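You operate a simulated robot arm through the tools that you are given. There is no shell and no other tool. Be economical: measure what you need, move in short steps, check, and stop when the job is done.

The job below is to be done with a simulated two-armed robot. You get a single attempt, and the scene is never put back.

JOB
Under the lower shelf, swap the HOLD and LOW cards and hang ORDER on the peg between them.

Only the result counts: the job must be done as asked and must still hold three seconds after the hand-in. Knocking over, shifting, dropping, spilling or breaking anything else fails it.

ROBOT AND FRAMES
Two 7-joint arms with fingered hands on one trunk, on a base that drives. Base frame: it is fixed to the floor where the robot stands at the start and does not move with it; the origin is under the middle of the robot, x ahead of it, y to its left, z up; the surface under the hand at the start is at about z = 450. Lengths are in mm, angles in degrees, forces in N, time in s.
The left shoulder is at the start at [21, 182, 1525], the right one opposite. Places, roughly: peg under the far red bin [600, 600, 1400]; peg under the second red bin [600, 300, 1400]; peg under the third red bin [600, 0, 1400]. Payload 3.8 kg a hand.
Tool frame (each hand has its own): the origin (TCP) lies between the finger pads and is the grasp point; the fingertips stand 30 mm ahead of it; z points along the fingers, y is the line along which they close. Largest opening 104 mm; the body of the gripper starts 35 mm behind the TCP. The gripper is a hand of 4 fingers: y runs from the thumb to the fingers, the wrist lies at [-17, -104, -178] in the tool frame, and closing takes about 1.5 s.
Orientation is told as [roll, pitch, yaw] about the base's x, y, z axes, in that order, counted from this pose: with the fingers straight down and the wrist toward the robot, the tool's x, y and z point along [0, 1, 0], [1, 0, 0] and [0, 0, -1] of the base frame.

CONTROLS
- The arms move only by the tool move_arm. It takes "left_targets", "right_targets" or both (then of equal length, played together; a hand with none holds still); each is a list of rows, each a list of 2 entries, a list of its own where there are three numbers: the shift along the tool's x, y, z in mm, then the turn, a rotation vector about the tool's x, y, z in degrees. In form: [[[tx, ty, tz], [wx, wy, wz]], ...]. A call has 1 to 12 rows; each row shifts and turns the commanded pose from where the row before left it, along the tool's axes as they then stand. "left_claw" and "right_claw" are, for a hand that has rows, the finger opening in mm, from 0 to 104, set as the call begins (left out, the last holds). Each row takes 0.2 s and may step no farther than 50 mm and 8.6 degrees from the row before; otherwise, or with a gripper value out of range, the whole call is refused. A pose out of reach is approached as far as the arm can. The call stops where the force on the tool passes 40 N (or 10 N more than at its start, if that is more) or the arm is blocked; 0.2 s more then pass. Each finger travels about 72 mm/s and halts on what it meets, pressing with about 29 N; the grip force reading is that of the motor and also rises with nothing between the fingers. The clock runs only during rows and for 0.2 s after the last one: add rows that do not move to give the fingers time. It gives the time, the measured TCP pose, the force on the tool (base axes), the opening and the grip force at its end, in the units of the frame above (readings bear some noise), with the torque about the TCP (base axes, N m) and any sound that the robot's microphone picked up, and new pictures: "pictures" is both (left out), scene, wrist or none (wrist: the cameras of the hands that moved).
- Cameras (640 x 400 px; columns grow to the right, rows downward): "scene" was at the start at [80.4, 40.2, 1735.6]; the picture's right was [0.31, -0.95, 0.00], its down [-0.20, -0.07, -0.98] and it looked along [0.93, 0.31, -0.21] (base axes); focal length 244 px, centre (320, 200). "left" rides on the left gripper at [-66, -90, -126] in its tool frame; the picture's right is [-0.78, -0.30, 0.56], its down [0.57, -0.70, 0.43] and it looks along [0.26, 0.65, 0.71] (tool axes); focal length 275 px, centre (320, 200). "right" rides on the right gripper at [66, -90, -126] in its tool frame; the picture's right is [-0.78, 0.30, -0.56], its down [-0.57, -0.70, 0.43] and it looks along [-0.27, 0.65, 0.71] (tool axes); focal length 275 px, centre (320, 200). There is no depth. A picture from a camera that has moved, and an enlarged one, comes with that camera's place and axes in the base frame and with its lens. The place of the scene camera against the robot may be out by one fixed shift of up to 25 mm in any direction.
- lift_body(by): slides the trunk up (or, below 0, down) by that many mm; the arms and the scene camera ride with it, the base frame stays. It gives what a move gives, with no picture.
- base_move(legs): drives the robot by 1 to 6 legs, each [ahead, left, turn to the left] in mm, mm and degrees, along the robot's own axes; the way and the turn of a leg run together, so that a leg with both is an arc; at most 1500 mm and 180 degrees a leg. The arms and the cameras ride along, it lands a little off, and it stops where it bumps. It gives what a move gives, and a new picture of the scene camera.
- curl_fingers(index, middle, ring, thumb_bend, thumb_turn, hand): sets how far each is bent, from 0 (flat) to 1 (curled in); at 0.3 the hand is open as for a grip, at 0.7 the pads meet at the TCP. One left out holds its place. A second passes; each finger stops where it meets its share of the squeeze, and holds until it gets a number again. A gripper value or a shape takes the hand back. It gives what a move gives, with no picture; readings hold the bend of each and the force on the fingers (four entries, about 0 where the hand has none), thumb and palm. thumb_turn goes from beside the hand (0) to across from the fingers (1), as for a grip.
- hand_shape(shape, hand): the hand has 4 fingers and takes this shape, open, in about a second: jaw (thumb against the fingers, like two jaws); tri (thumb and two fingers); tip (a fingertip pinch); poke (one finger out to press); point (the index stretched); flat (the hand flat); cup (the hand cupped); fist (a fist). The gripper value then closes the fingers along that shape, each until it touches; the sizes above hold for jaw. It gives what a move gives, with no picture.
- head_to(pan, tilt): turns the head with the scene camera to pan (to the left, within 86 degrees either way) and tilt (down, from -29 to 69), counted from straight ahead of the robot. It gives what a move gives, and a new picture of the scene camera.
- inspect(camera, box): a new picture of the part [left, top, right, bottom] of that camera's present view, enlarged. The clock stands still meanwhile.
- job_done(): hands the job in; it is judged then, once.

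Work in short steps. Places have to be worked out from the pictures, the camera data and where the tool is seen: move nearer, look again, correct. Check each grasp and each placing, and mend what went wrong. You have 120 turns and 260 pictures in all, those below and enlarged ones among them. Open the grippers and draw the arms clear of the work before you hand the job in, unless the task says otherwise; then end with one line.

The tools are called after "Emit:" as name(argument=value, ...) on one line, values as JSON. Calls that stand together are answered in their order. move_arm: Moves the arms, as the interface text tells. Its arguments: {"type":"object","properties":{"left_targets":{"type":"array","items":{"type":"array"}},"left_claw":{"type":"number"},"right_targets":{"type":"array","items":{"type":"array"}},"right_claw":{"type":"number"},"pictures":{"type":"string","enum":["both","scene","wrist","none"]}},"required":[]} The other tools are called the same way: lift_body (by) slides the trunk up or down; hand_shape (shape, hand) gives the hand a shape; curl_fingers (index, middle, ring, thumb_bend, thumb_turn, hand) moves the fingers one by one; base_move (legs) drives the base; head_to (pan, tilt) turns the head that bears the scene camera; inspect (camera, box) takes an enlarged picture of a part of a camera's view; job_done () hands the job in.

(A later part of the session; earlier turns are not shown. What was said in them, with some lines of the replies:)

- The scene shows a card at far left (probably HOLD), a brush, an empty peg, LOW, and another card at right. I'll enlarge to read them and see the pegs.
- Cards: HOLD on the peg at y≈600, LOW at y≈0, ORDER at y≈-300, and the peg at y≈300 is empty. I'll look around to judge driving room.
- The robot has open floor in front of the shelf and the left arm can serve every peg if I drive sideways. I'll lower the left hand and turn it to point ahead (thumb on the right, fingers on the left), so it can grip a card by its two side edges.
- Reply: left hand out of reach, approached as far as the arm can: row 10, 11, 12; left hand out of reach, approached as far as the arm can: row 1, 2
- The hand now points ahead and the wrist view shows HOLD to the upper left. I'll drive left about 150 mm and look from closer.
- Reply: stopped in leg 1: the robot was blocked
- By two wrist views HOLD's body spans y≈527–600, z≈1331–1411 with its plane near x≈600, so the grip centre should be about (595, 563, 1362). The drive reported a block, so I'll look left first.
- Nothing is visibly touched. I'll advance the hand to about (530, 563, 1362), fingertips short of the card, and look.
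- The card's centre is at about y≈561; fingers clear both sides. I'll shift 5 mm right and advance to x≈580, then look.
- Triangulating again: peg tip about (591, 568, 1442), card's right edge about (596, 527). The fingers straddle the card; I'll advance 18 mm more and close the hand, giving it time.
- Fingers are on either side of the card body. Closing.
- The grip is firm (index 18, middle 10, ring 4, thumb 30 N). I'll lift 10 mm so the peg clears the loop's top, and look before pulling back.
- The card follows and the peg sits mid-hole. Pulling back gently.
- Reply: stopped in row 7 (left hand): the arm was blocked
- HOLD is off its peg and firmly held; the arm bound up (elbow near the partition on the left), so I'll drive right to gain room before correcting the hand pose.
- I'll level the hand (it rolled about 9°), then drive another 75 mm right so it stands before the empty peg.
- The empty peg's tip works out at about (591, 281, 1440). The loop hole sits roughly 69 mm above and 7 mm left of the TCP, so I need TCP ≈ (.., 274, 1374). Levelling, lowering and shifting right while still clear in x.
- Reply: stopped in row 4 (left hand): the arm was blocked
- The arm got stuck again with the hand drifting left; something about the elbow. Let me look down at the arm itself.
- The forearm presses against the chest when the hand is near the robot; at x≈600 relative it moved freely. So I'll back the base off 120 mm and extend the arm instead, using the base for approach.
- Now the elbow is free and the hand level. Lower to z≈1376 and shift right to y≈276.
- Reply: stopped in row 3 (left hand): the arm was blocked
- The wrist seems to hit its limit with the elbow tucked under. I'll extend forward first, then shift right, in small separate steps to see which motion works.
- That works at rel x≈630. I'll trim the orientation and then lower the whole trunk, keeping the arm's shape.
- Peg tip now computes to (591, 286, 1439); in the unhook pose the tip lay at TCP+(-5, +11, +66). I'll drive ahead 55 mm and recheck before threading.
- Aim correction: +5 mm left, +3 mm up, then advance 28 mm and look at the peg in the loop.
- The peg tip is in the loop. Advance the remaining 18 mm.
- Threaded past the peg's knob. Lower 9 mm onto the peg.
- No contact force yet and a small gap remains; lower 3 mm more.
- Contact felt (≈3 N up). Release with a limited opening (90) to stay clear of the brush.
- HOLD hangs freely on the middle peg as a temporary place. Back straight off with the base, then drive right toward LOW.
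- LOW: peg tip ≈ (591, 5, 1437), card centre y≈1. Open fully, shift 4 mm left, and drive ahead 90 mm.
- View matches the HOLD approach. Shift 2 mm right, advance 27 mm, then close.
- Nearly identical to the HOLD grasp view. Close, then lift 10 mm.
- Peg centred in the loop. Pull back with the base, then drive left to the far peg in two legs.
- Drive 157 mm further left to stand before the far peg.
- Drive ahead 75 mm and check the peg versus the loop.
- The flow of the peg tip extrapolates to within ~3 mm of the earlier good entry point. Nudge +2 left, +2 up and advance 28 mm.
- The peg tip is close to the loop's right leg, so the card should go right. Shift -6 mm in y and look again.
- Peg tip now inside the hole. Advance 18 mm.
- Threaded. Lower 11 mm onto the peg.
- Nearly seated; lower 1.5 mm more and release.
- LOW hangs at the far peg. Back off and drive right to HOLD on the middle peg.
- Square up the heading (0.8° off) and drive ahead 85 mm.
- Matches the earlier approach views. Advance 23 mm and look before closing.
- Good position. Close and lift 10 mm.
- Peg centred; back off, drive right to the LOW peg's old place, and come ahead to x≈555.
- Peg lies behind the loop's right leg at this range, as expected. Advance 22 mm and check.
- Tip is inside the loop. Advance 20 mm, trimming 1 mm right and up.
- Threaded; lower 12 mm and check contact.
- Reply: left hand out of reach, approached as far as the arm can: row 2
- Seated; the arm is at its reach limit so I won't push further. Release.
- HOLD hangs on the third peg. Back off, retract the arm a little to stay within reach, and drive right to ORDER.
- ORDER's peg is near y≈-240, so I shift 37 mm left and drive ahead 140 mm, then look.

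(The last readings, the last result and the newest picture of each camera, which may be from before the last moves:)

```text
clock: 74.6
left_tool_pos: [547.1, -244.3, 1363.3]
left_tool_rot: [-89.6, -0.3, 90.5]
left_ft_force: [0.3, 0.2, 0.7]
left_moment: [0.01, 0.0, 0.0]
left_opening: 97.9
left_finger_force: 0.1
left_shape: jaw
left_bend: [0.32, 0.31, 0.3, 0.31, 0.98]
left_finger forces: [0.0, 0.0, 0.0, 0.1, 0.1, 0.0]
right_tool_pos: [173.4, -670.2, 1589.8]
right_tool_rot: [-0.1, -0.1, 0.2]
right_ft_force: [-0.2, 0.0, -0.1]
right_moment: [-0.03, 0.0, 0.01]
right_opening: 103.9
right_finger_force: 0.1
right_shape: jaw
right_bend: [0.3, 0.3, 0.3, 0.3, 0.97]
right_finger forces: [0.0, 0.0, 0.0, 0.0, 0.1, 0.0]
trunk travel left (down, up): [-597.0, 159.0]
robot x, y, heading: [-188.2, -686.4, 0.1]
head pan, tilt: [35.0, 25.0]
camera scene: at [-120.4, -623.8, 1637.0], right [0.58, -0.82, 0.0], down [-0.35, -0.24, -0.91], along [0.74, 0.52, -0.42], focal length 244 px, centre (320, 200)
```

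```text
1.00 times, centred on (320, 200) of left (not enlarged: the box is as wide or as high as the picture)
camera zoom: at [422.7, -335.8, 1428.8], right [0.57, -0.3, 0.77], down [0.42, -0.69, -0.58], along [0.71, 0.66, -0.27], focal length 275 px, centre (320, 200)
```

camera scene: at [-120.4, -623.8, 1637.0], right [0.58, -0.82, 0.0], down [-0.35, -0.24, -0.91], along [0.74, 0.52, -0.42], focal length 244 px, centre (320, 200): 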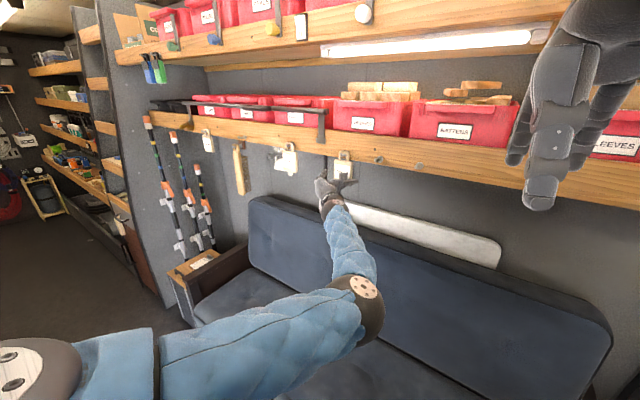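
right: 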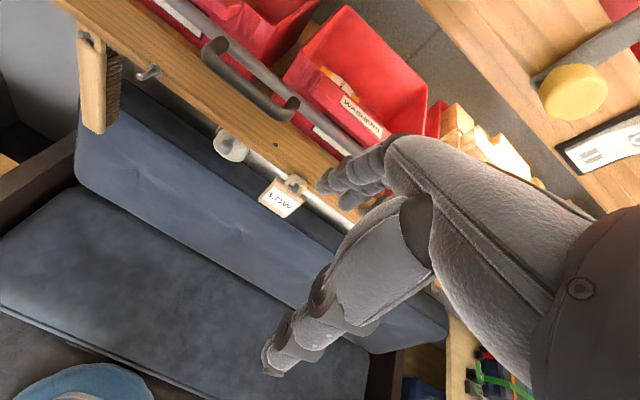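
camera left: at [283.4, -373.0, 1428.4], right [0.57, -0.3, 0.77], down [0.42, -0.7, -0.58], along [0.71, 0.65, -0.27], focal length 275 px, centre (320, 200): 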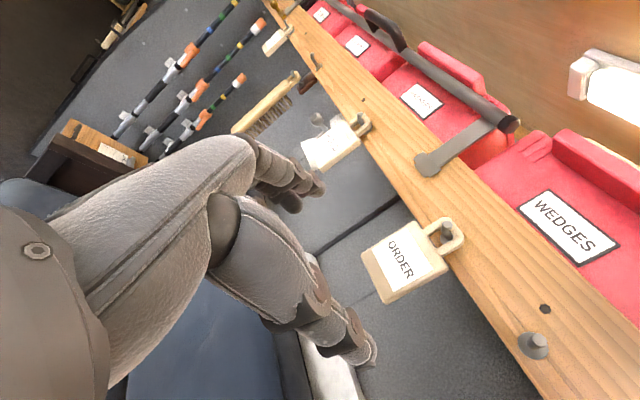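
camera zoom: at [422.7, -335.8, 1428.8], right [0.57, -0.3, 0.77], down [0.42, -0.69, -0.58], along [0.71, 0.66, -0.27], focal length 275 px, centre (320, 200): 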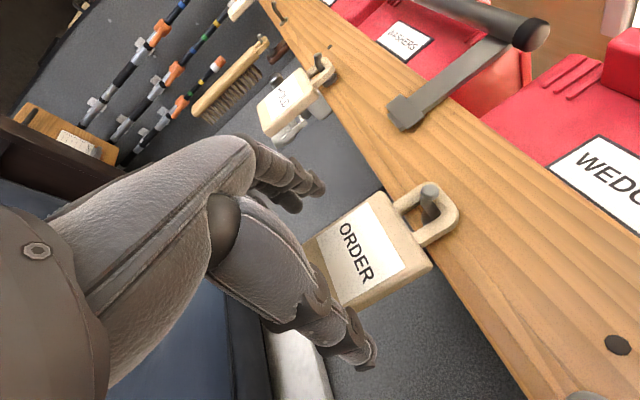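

Alignment matches. Drive ahead 30 mm, then reach 20 mm with the arm.

Emit:
base_move(legs=[[30, 0, 0]])

Emit:
move_arm(left_targets=[[[0, 0, 6], [0, 0, 0]], [[0, 0, 6], [0, 0, 0]], [[0, 0, 6], [0, 0, 0]]], pictures="wrist")

```text
clock: 75.4
left_tool_pos: [573.4, -241.4, 1365.1]
left_tool_rot: [-89.6, -0.3, 90.6]
left_ft_force: [0.6, -0.2, -0.4]
left_moment: [0.03, 0.02, -0.01]
left_opening: 98.3
left_finger_force: 0.0
left_shape: jaw
left_bend: [0.32, 0.31, 0.3, 0.31, 0.98]
left_finger forces: [0.0, 0.1, 0.1, 0.0, 0.1, 0.0]
right_tool_pos: [199.6, -668.8, 1588.2]
right_tool_rot: [0.0, -0.1, 0.3]
right_ft_force: [-0.2, 0.1, 0.5]
right_moment: [0.0, -0.03, 0.01]
right_opening: 103.5
right_finger_force: 0.2
right_shape: jaw
right_bend: [0.3, 0.3, 0.3, 0.3, 0.97]
right_finger forces: [0.1, 0.0, 0.1, 0.0, 0.1, 0.0]
trunk travel left (down, up): [-597.0, 159.0]
robot x, y, heading: [-159.5, -689.8, 0.2]
head pan, tilt: [35.0, 25.0]
camera scene: at [-94.1, -622.2, 1637.2], right [0.58, -0.82, 0.0], down [-0.34, -0.24, -0.91], along [0.74, 0.52, -0.42], focal length 244 px, centre (320, 200)
```

scene: 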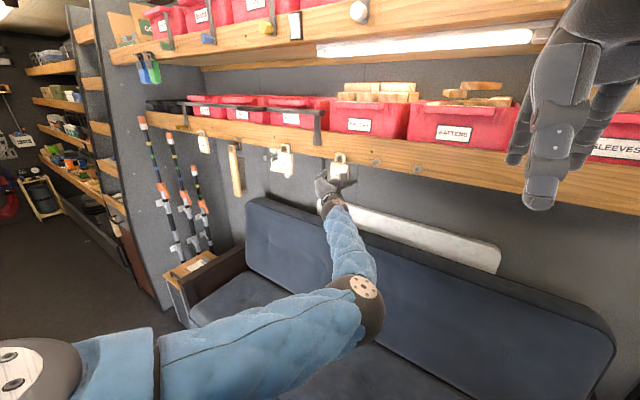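

```text
clock: 76.2
left_tool_pos: [595.6, -241.6, 1362.1]
left_tool_rot: [-89.5, -0.3, 90.4]
left_ft_force: [-0.3, 0.5, -1.1]
left_moment: [-0.03, -0.02, 0.03]
left_opening: 98.4
left_finger_force: 0.1
left_shape: jaw
left_bend: [0.32, 0.31, 0.3, 0.31, 0.98]
left_finger forces: [0.0, 0.0, 0.0, 0.1, 0.1, 0.1]
right_tool_pos: [205.2, -668.6, 1588.8]
right_tool_rot: [-0.1, 0.0, 0.3]
right_ft_force: [0.0, 0.2, -0.1]
right_moment: [0.0, 0.02, 0.04]
right_opening: 103.5
right_finger_force: 0.1
right_shape: jaw
right_bend: [0.3, 0.3, 0.3, 0.3, 0.97]
right_finger forces: [0.0, 0.0, 0.0, 0.1, 0.1, 0.0]
trunk travel left (down, up): [-597.0, 159.0]
robot x, y, heading: [-162.5, -685.5, 0.2]
head pan, tilt: [35.0, 25.0]
camera left: at [472.3, -333.8, 1427.6], right [0.57, -0.3, 0.77], down [0.42, -0.69, -0.58], along [0.71, 0.66, -0.27], focal length 275 px, centre (320, 200)
```

left: 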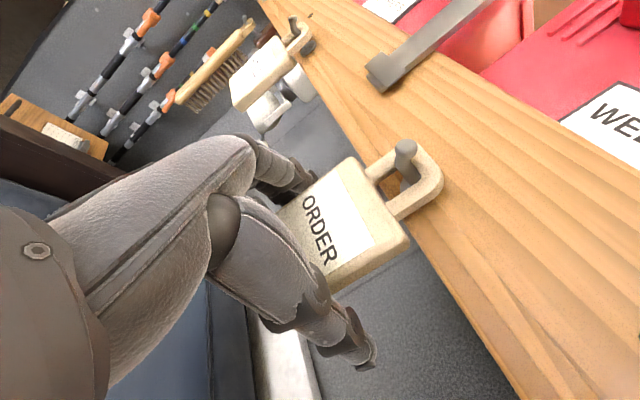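

Good grasp position. Close and lift 10 mm.

Emit:
move_arm(left_targets=[[[0, 0, 0], [0, 0, 0]], [[0, 0, 0], [0, 0, 0]], [[0, 0, 0], [0, 0, 0]], [[0, 0, 0], [0, 0, 0]], [[0, 0, 0], [0, 0, 0]], [[0, 0, 0], [0, 0, 0]], [[0, 0, 0], [0, 0, 0]], [[-5, 0, 0], [0, 0, 0]], [[-5, 0, 0], [0, 0, 0]]], left_claw=40, pictures="wrist")

```text
clock: 78.2
left_tool_pos: [594.7, -241.9, 1372.3]
left_tool_rot: [-89.6, -0.4, 90.5]
left_ft_force: [-0.1, 0.0, -0.1]
left_moment: [-0.01, -0.03, 0.02]
left_opening: 49.3
left_finger_force: 28.8
left_shape: jaw
left_bend: [0.74, 0.51, 0.47, 0.68, 0.99]
left_finger forces: [17.2, 9.5, 4.3, 0.0, 30.0, 0.0]
right_tool_pos: [204.3, -668.9, 1588.8]
right_tool_rot: [0.0, 0.0, 0.3]
right_ft_force: [1.2, -0.4, 0.3]
right_moment: [0.01, 0.03, -0.01]
right_opening: 103.8
right_finger_force: 0.0
right_shape: jaw
right_bend: [0.3, 0.3, 0.3, 0.3, 0.97]
right_finger forces: [0.1, 0.0, 0.0, 0.0, 0.0, 0.0]
trunk travel left (down, up): [-597.0, 159.0]
robot x, y, heading: [-158.8, -684.0, 0.2]
head pan, tilt: [35.0, 25.0]
camera left: at [471.2, -334.1, 1438.3], right [0.57, -0.3, 0.77], down [0.43, -0.69, -0.58], along [0.71, 0.66, -0.27], focal length 275 px, centre (320, 200)
```

left: 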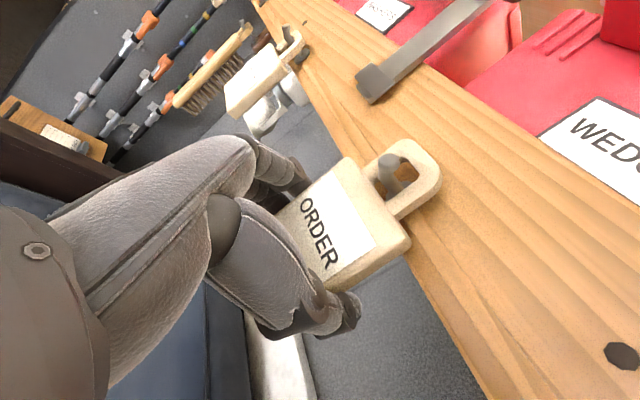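

Held and peg centred. Back off and drive left to the empty middle peg.

Emit:
base_move(legs=[[-112, 0, 0], [0, 516, -0.2]])

Emit:
inspect(camera="left", box=[0, 0, 640, 400])

```text
clock: 82.0
left_tool_pos: [486.3, 263.8, 1371.9]
left_tool_rot: [-89.5, -0.3, 90.1]
left_ft_force: [0.0, -0.2, -0.1]
left_moment: [0.02, 0.01, -0.03]
left_opening: 49.4
left_finger_force: 29.1
left_shape: jaw
left_bend: [0.74, 0.51, 0.47, 0.68, 0.99]
left_finger forces: [17.3, 9.5, 4.3, 0.0, 29.9, 0.1]
right_tool_pos: [93.7, -158.4, 1588.4]
right_tool_rot: [0.0, -0.1, -0.1]
right_ft_force: [-0.2, 0.5, 1.1]
right_moment: [0.0, -0.01, 0.01]
right_opening: 103.8
right_finger_force: 0.1
right_shape: jaw
right_bend: [0.3, 0.3, 0.3, 0.3, 0.97]
right_finger forces: [0.0, 0.0, 0.0, 0.1, 0.0, 0.0]
trunk travel left (down, up): [-597.0, 159.0]
robot x, y, heading: [-273.8, -173.1, -0.4]
head pan, tilt: [35.0, 25.0]
camera scene: at [-199.9, -111.6, 1636.8], right [0.57, -0.82, 0.0], down [-0.35, -0.24, -0.91], along [0.74, 0.52, -0.42], focal length 244 px, centre (320, 200)
```

scene: 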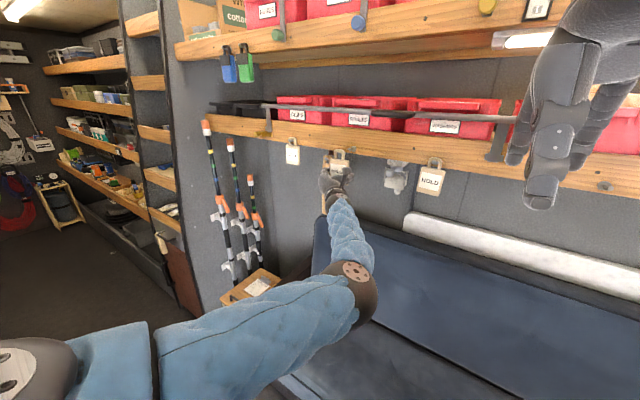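

```text
1.00 times, centred on (320, 200) of left (not enlarged: the box is as wide or as high as the picture)
camera zoom: at [362.9, 173.3, 1438.1], right [0.56, -0.3, 0.77], down [0.42, -0.7, -0.58], along [0.71, 0.65, -0.27], focal length 275 px, centre (320, 200)
```

zoom: 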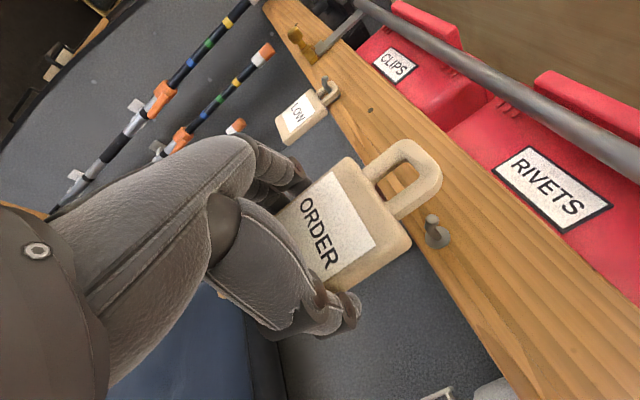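

Need about 12 mm more left. Drive left 12 and ahead 68.

Emit:
base_move(legs=[[0, 12, 0], [70, 0, 0]])

Emit:
inspect(camera="left", box=[320, 100, 520, 225])

```text
clock: 83.4
left_tool_pos: [557.7, 275.8, 1373.1]
left_tool_rot: [-89.6, -0.4, 90.2]
left_ft_force: [0.8, 0.2, -0.3]
left_moment: [-0.01, -0.01, -0.02]
left_opening: 49.7
left_finger_force: 29.3
left_shape: jaw
left_bend: [0.74, 0.51, 0.47, 0.68, 0.99]
left_finger forces: [17.2, 9.5, 4.3, 0.0, 29.9, 0.1]
right_tool_pos: [164.3, -148.4, 1588.7]
right_tool_rot: [0.0, -0.1, 0.0]
right_ft_force: [-0.3, -0.1, 0.3]
right_moment: [-0.02, 0.05, -0.02]
right_opening: 103.8
right_finger_force: 0.1
right_shape: jaw
right_bend: [0.3, 0.3, 0.3, 0.3, 0.97]
right_finger forces: [0.0, 0.1, 0.1, 0.0, 0.0, 0.1]
trunk travel left (down, up): [-597.0, 159.0]
robot x, y, heading: [-198.3, -163.1, -0.4]
head pan, tilt: [35.0, 25.0]
camera scene: at [-129.7, -100.1, 1636.9], right [0.57, -0.82, 0.0], down [-0.35, -0.24, -0.91], along [0.74, 0.52, -0.42], focal length 244 px, centre (320, 200)
```

scene: 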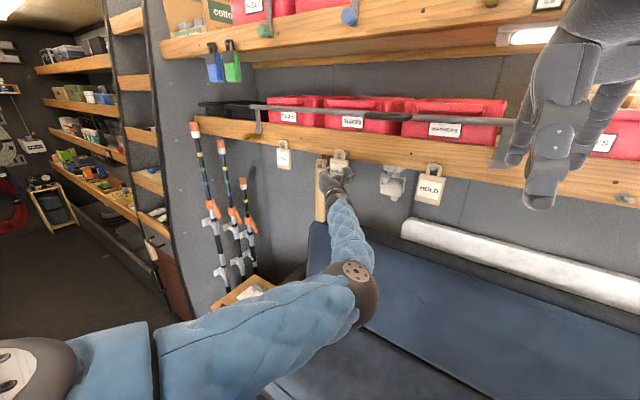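

```text
3.20 times, centred on (420, 162) of left
camera zoom: at [432.8, 185.2, 1438.1], right [0.57, -0.3, 0.77], down [0.42, -0.7, -0.58], along [0.71, 0.65, -0.27], focal length 881 px, centre (0, 320)
```

zoom: 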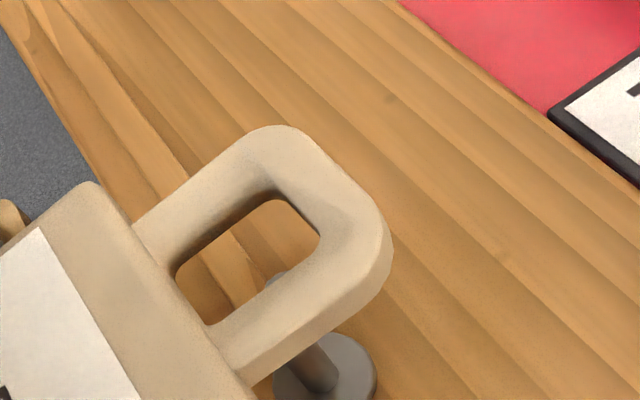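

Peg tip at the hole's right edge, as in the earlier successful run. Advance 21 mm and check.

Emit:
move_arm(left_targets=[[[-1, 0, 7], [0, 0, 0]], [[0, 0, 7], [0, 0, 0]], [[0, 0, 7], [0, 0, 0]]], pictures="none")

Emit:
inspect(camera="left", box=[320, 100, 520, 225])

Emit:
inspect(camera="scene", box=[300, 130, 380, 180])

```text
clock: 84.2
left_tool_pos: [577.8, 276.6, 1372.9]
left_tool_rot: [-89.5, -0.3, 90.3]
left_ft_force: [-0.7, -0.4, -0.7]
left_moment: [0.0, -0.01, 0.03]
left_opening: 49.4
left_finger_force: 28.8
left_shape: jaw
left_bend: [0.74, 0.51, 0.47, 0.68, 0.99]
left_finger forces: [17.2, 9.5, 4.3, 0.0, 29.9, 0.0]
right_tool_pos: [163.3, -146.6, 1589.3]
right_tool_rot: [-0.1, 0.0, 0.0]
right_ft_force: [0.1, -1.4, -0.9]
right_moment: [0.01, 0.0, 0.02]
right_opening: 103.8
right_finger_force: 0.1
right_shape: jaw
right_bend: [0.3, 0.3, 0.3, 0.3, 0.97]
right_finger forces: [0.0, 0.0, 0.0, 0.0, 0.2, 0.1]
trunk travel left (down, up): [-597.0, 159.0]
robot x, y, heading: [-201.3, -162.5, -0.1]
head pan, tilt: [35.0, 25.0]
```

```text
3.20 times, centred on (420, 162) of left
camera zoom: at [454.0, 186.4, 1439.0], right [0.57, -0.3, 0.77], down [0.42, -0.7, -0.58], along [0.71, 0.65, -0.27], focal length 881 px, centre (0, 320)
```

zoom: 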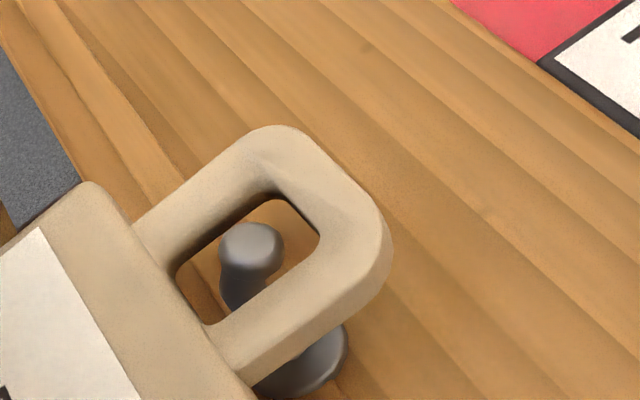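

```text
8.00 times, centred on (340, 155) of scene
camera zoom: at [-130.1, -99.2, 1636.8], right [0.57, -0.82, 0.0], down [-0.35, -0.24, -0.91], along [0.74, 0.52, -0.42], focal length 1952 px, centre (160, 560)
```

zoom: 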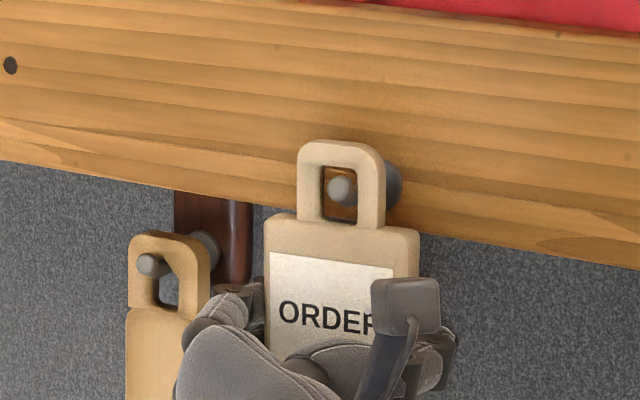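

Well inside. Advance 20 mm and lower 8 mm afterwards.

Emit:
move_arm(left_targets=[[[0, -1, 7], [0, 0, 0]], [[0, 0, 7], [0, 0, 0]], [[0, 0, 6], [0, 0, 0]], [[4, 0, 0], [0, 0, 0]], [[4, 0, 0], [0, 0, 0]]], pictures="none")

Emit:
inspect(camera="left", box=[320, 100, 520, 225])

```text
clock: 85.4
left_tool_pos: [596.9, 274.6, 1365.4]
left_tool_rot: [-89.5, -0.3, 90.2]
left_ft_force: [0.4, 0.1, -0.9]
left_moment: [0.01, -0.01, 0.04]
left_opening: 49.4
left_finger_force: 28.7
left_shape: jaw
left_bend: [0.74, 0.52, 0.47, 0.68, 0.99]
left_finger forces: [17.2, 9.4, 4.3, 0.0, 29.8, 0.1]
right_tool_pos: [162.8, -147.4, 1589.6]
right_tool_rot: [0.0, 0.0, -0.1]
right_ft_force: [-0.5, -0.4, -0.6]
right_moment: [0.0, -0.03, 0.03]
right_opening: 103.6
right_finger_force: 0.0
right_shape: jaw
right_bend: [0.3, 0.3, 0.3, 0.3, 0.97]
right_finger forces: [0.0, 0.0, 0.0, 0.0, 0.1, 0.0]
trunk travel left (down, up): [-597.0, 159.0]
robot x, y, heading: [-198.8, -163.5, -0.2]
head pan, tilt: [35.0, 25.0]
```

```text
3.20 times, centred on (420, 162) of left
camera zoom: at [473.2, 184.7, 1431.3], right [0.56, -0.3, 0.77], down [0.42, -0.7, -0.58], along [0.71, 0.65, -0.27], focal length 881 px, centre (0, 320)
```

zoom: 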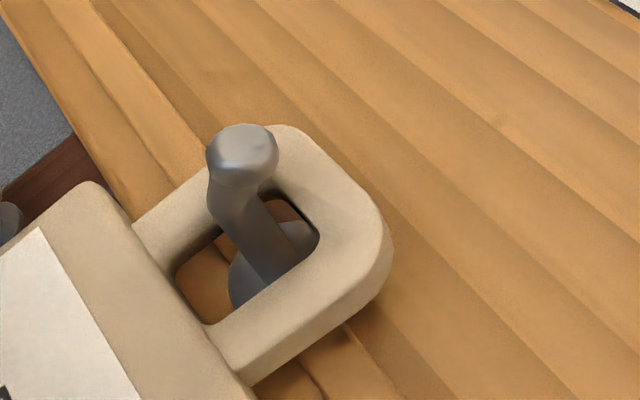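

A few mm of gap remain; lower 3 mm more, then release with opening 92.

Emit:
move_arm(left_targets=[[[1.5, 0, 0], [0, 0, 0]], [[1.5, 0, 0], [0, 0, 0]], [[1, 0, 0], [0, 0, 0]]], pictures="none")

Emit:
move_arm(left_targets=[[[0, 0, 0], [0, 0, 0]], [[0, 0, 0], [0, 0, 0]], [[0, 0, 0], [0, 0, 0]], [[0, 0, 0], [0, 0, 0]], [[0, 0, 0], [0, 0, 0]]], left_claw=94, pictures="wrist")

Emit:
inspect(camera="scene", box=[270, 130, 398, 210])

```text
clock: 86.2
left_tool_pos: [596.6, 275.8, 1362.5]
left_tool_rot: [-89.6, -0.2, 90.2]
left_ft_force: [0.3, -0.1, 0.7]
left_moment: [-0.01, 0.07, 0.05]
left_opening: 49.6
left_finger_force: 28.8
left_shape: jaw
left_bend: [0.74, 0.52, 0.47, 0.68, 0.99]
left_finger forces: [17.5, 9.4, 4.2, 0.0, 29.9, 0.0]
right_tool_pos: [163.1, -148.0, 1588.9]
right_tool_rot: [-0.1, 0.0, 0.1]
right_ft_force: [-0.6, -0.5, 0.9]
right_moment: [0.01, -0.01, 0.01]
right_opening: 103.7
right_finger_force: 0.1
right_shape: jaw
right_bend: [0.3, 0.3, 0.3, 0.3, 0.97]
right_finger forces: [0.1, 0.1, 0.1, 0.1, 0.1, 0.0]
trunk travel left (down, up): [-597.0, 159.0]
robot x, y, heading: [-201.5, -165.4, -0.3]
head pan, tilt: [35.0, 25.0]
```

```text
clock: 87.4
left_tool_pos: [597.5, 275.1, 1360.0]
left_tool_rot: [-89.4, -0.4, 90.2]
left_ft_force: [0.5, 0.0, 0.4]
left_moment: [-0.01, 0.0, 0.0]
left_opening: 93.4
left_finger_force: 0.0
left_shape: jaw
left_bend: [0.31, 0.32, 0.3, 0.31, 0.98]
left_finger forces: [0.0, 0.0, 0.1, 0.1, 0.0, 0.0]
right_tool_pos: [163.0, -147.7, 1589.8]
right_tool_rot: [-0.1, 0.0, 0.0]
right_ft_force: [-0.5, -0.5, 0.1]
right_moment: [0.0, 0.05, 0.0]
right_opening: 103.8
right_finger_force: 0.0
right_shape: jaw
right_bend: [0.3, 0.3, 0.3, 0.3, 0.97]
right_finger forces: [0.0, 0.0, 0.0, 0.1, 0.1, 0.0]
trunk travel left (down, up): [-597.0, 159.0]
robot x, y, heading: [-199.1, -164.9, -0.3]
head pan, tilt: [35.0, 25.0]
camera left: at [473.1, 184.8, 1427.1], right [0.56, -0.3, 0.77], down [0.42, -0.7, -0.58], along [0.71, 0.65, -0.27], focal length 275 px, centre (320, 200)
```

left: 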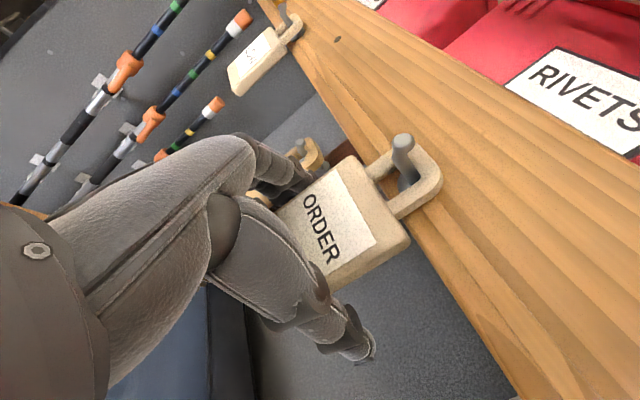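

```text
5.00 times, centred on (334, 170) of scene
camera zoom: at [-130.4, -99.8, 1636.9], right [0.57, -0.82, 0.0], down [-0.35, -0.24, -0.91], along [0.74, 0.52, -0.42], focal length 1220 px, centre (250, 350)
```

zoom: 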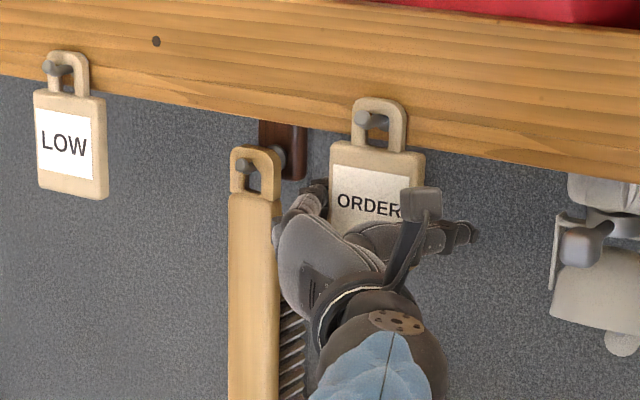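

ORDER hangs. Back straight off well clear and check all three cards.

Emit:
base_move(legs=[[-160, 0, 0]])

Emit:
inspect(camera="scene", box=[260, 110, 500, 260])

```text
clock: 88.8
left_tool_pos: [438.9, 275.6, 1360.1]
left_tool_rot: [-89.4, -0.2, 90.1]
left_ft_force: [0.3, -0.2, -0.4]
left_moment: [0.01, -0.02, 0.01]
left_opening: 93.7
left_finger_force: 0.1
left_shape: jaw
left_bend: [0.31, 0.32, 0.3, 0.31, 0.98]
left_finger forces: [0.1, 0.1, 0.0, 0.1, 0.1, 0.0]
right_tool_pos: [4.4, -146.3, 1587.9]
right_tool_rot: [0.0, 0.2, -0.1]
right_ft_force: [0.6, 0.1, 0.8]
right_moment: [0.02, 0.0, 0.0]
right_opening: 103.7
right_finger_force: 0.1
right_shape: jaw
right_bend: [0.3, 0.3, 0.3, 0.3, 0.97]
right_finger forces: [0.0, 0.1, 0.1, 0.0, 0.0, 0.0]
trunk travel left (down, up): [-597.0, 159.0]
robot x, y, heading: [-356.1, -161.6, -0.2]
head pan, tilt: [35.0, 25.0]
camera scene: at [-289.6, -99.2, 1636.8], right [0.57, -0.82, 0.0], down [-0.35, -0.24, -0.91], along [0.74, 0.52, -0.42], focal length 244 px, centre (320, 200)
```

scene: 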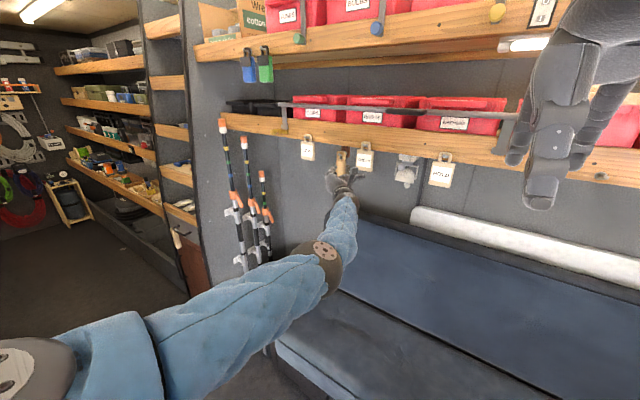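

```text
2.67 times, centred on (380, 185) of scene
camera zoom: at [-289.6, -99.2, 1636.8], right [0.57, -0.82, 0.0], down [-0.35, -0.24, -0.91], along [0.74, 0.52, -0.42], focal length 651 px, centre (160, 240)
```

zoom: 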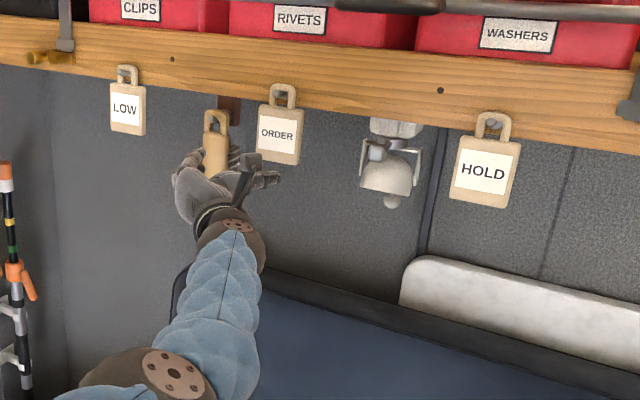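

LOW, ORDER and HOLD hang on their pegs in the wanted order, the brush is undisturbed, and the hand is open and 160 mm clear. I'll hand in.

Emit:
job_done()

```text
The job is handed in.
```

LOW and HOLD are swapped, ORDER hangs on the peg between them, and the job is handed in; the brush and everything else I could see under the shelf stayed in place.
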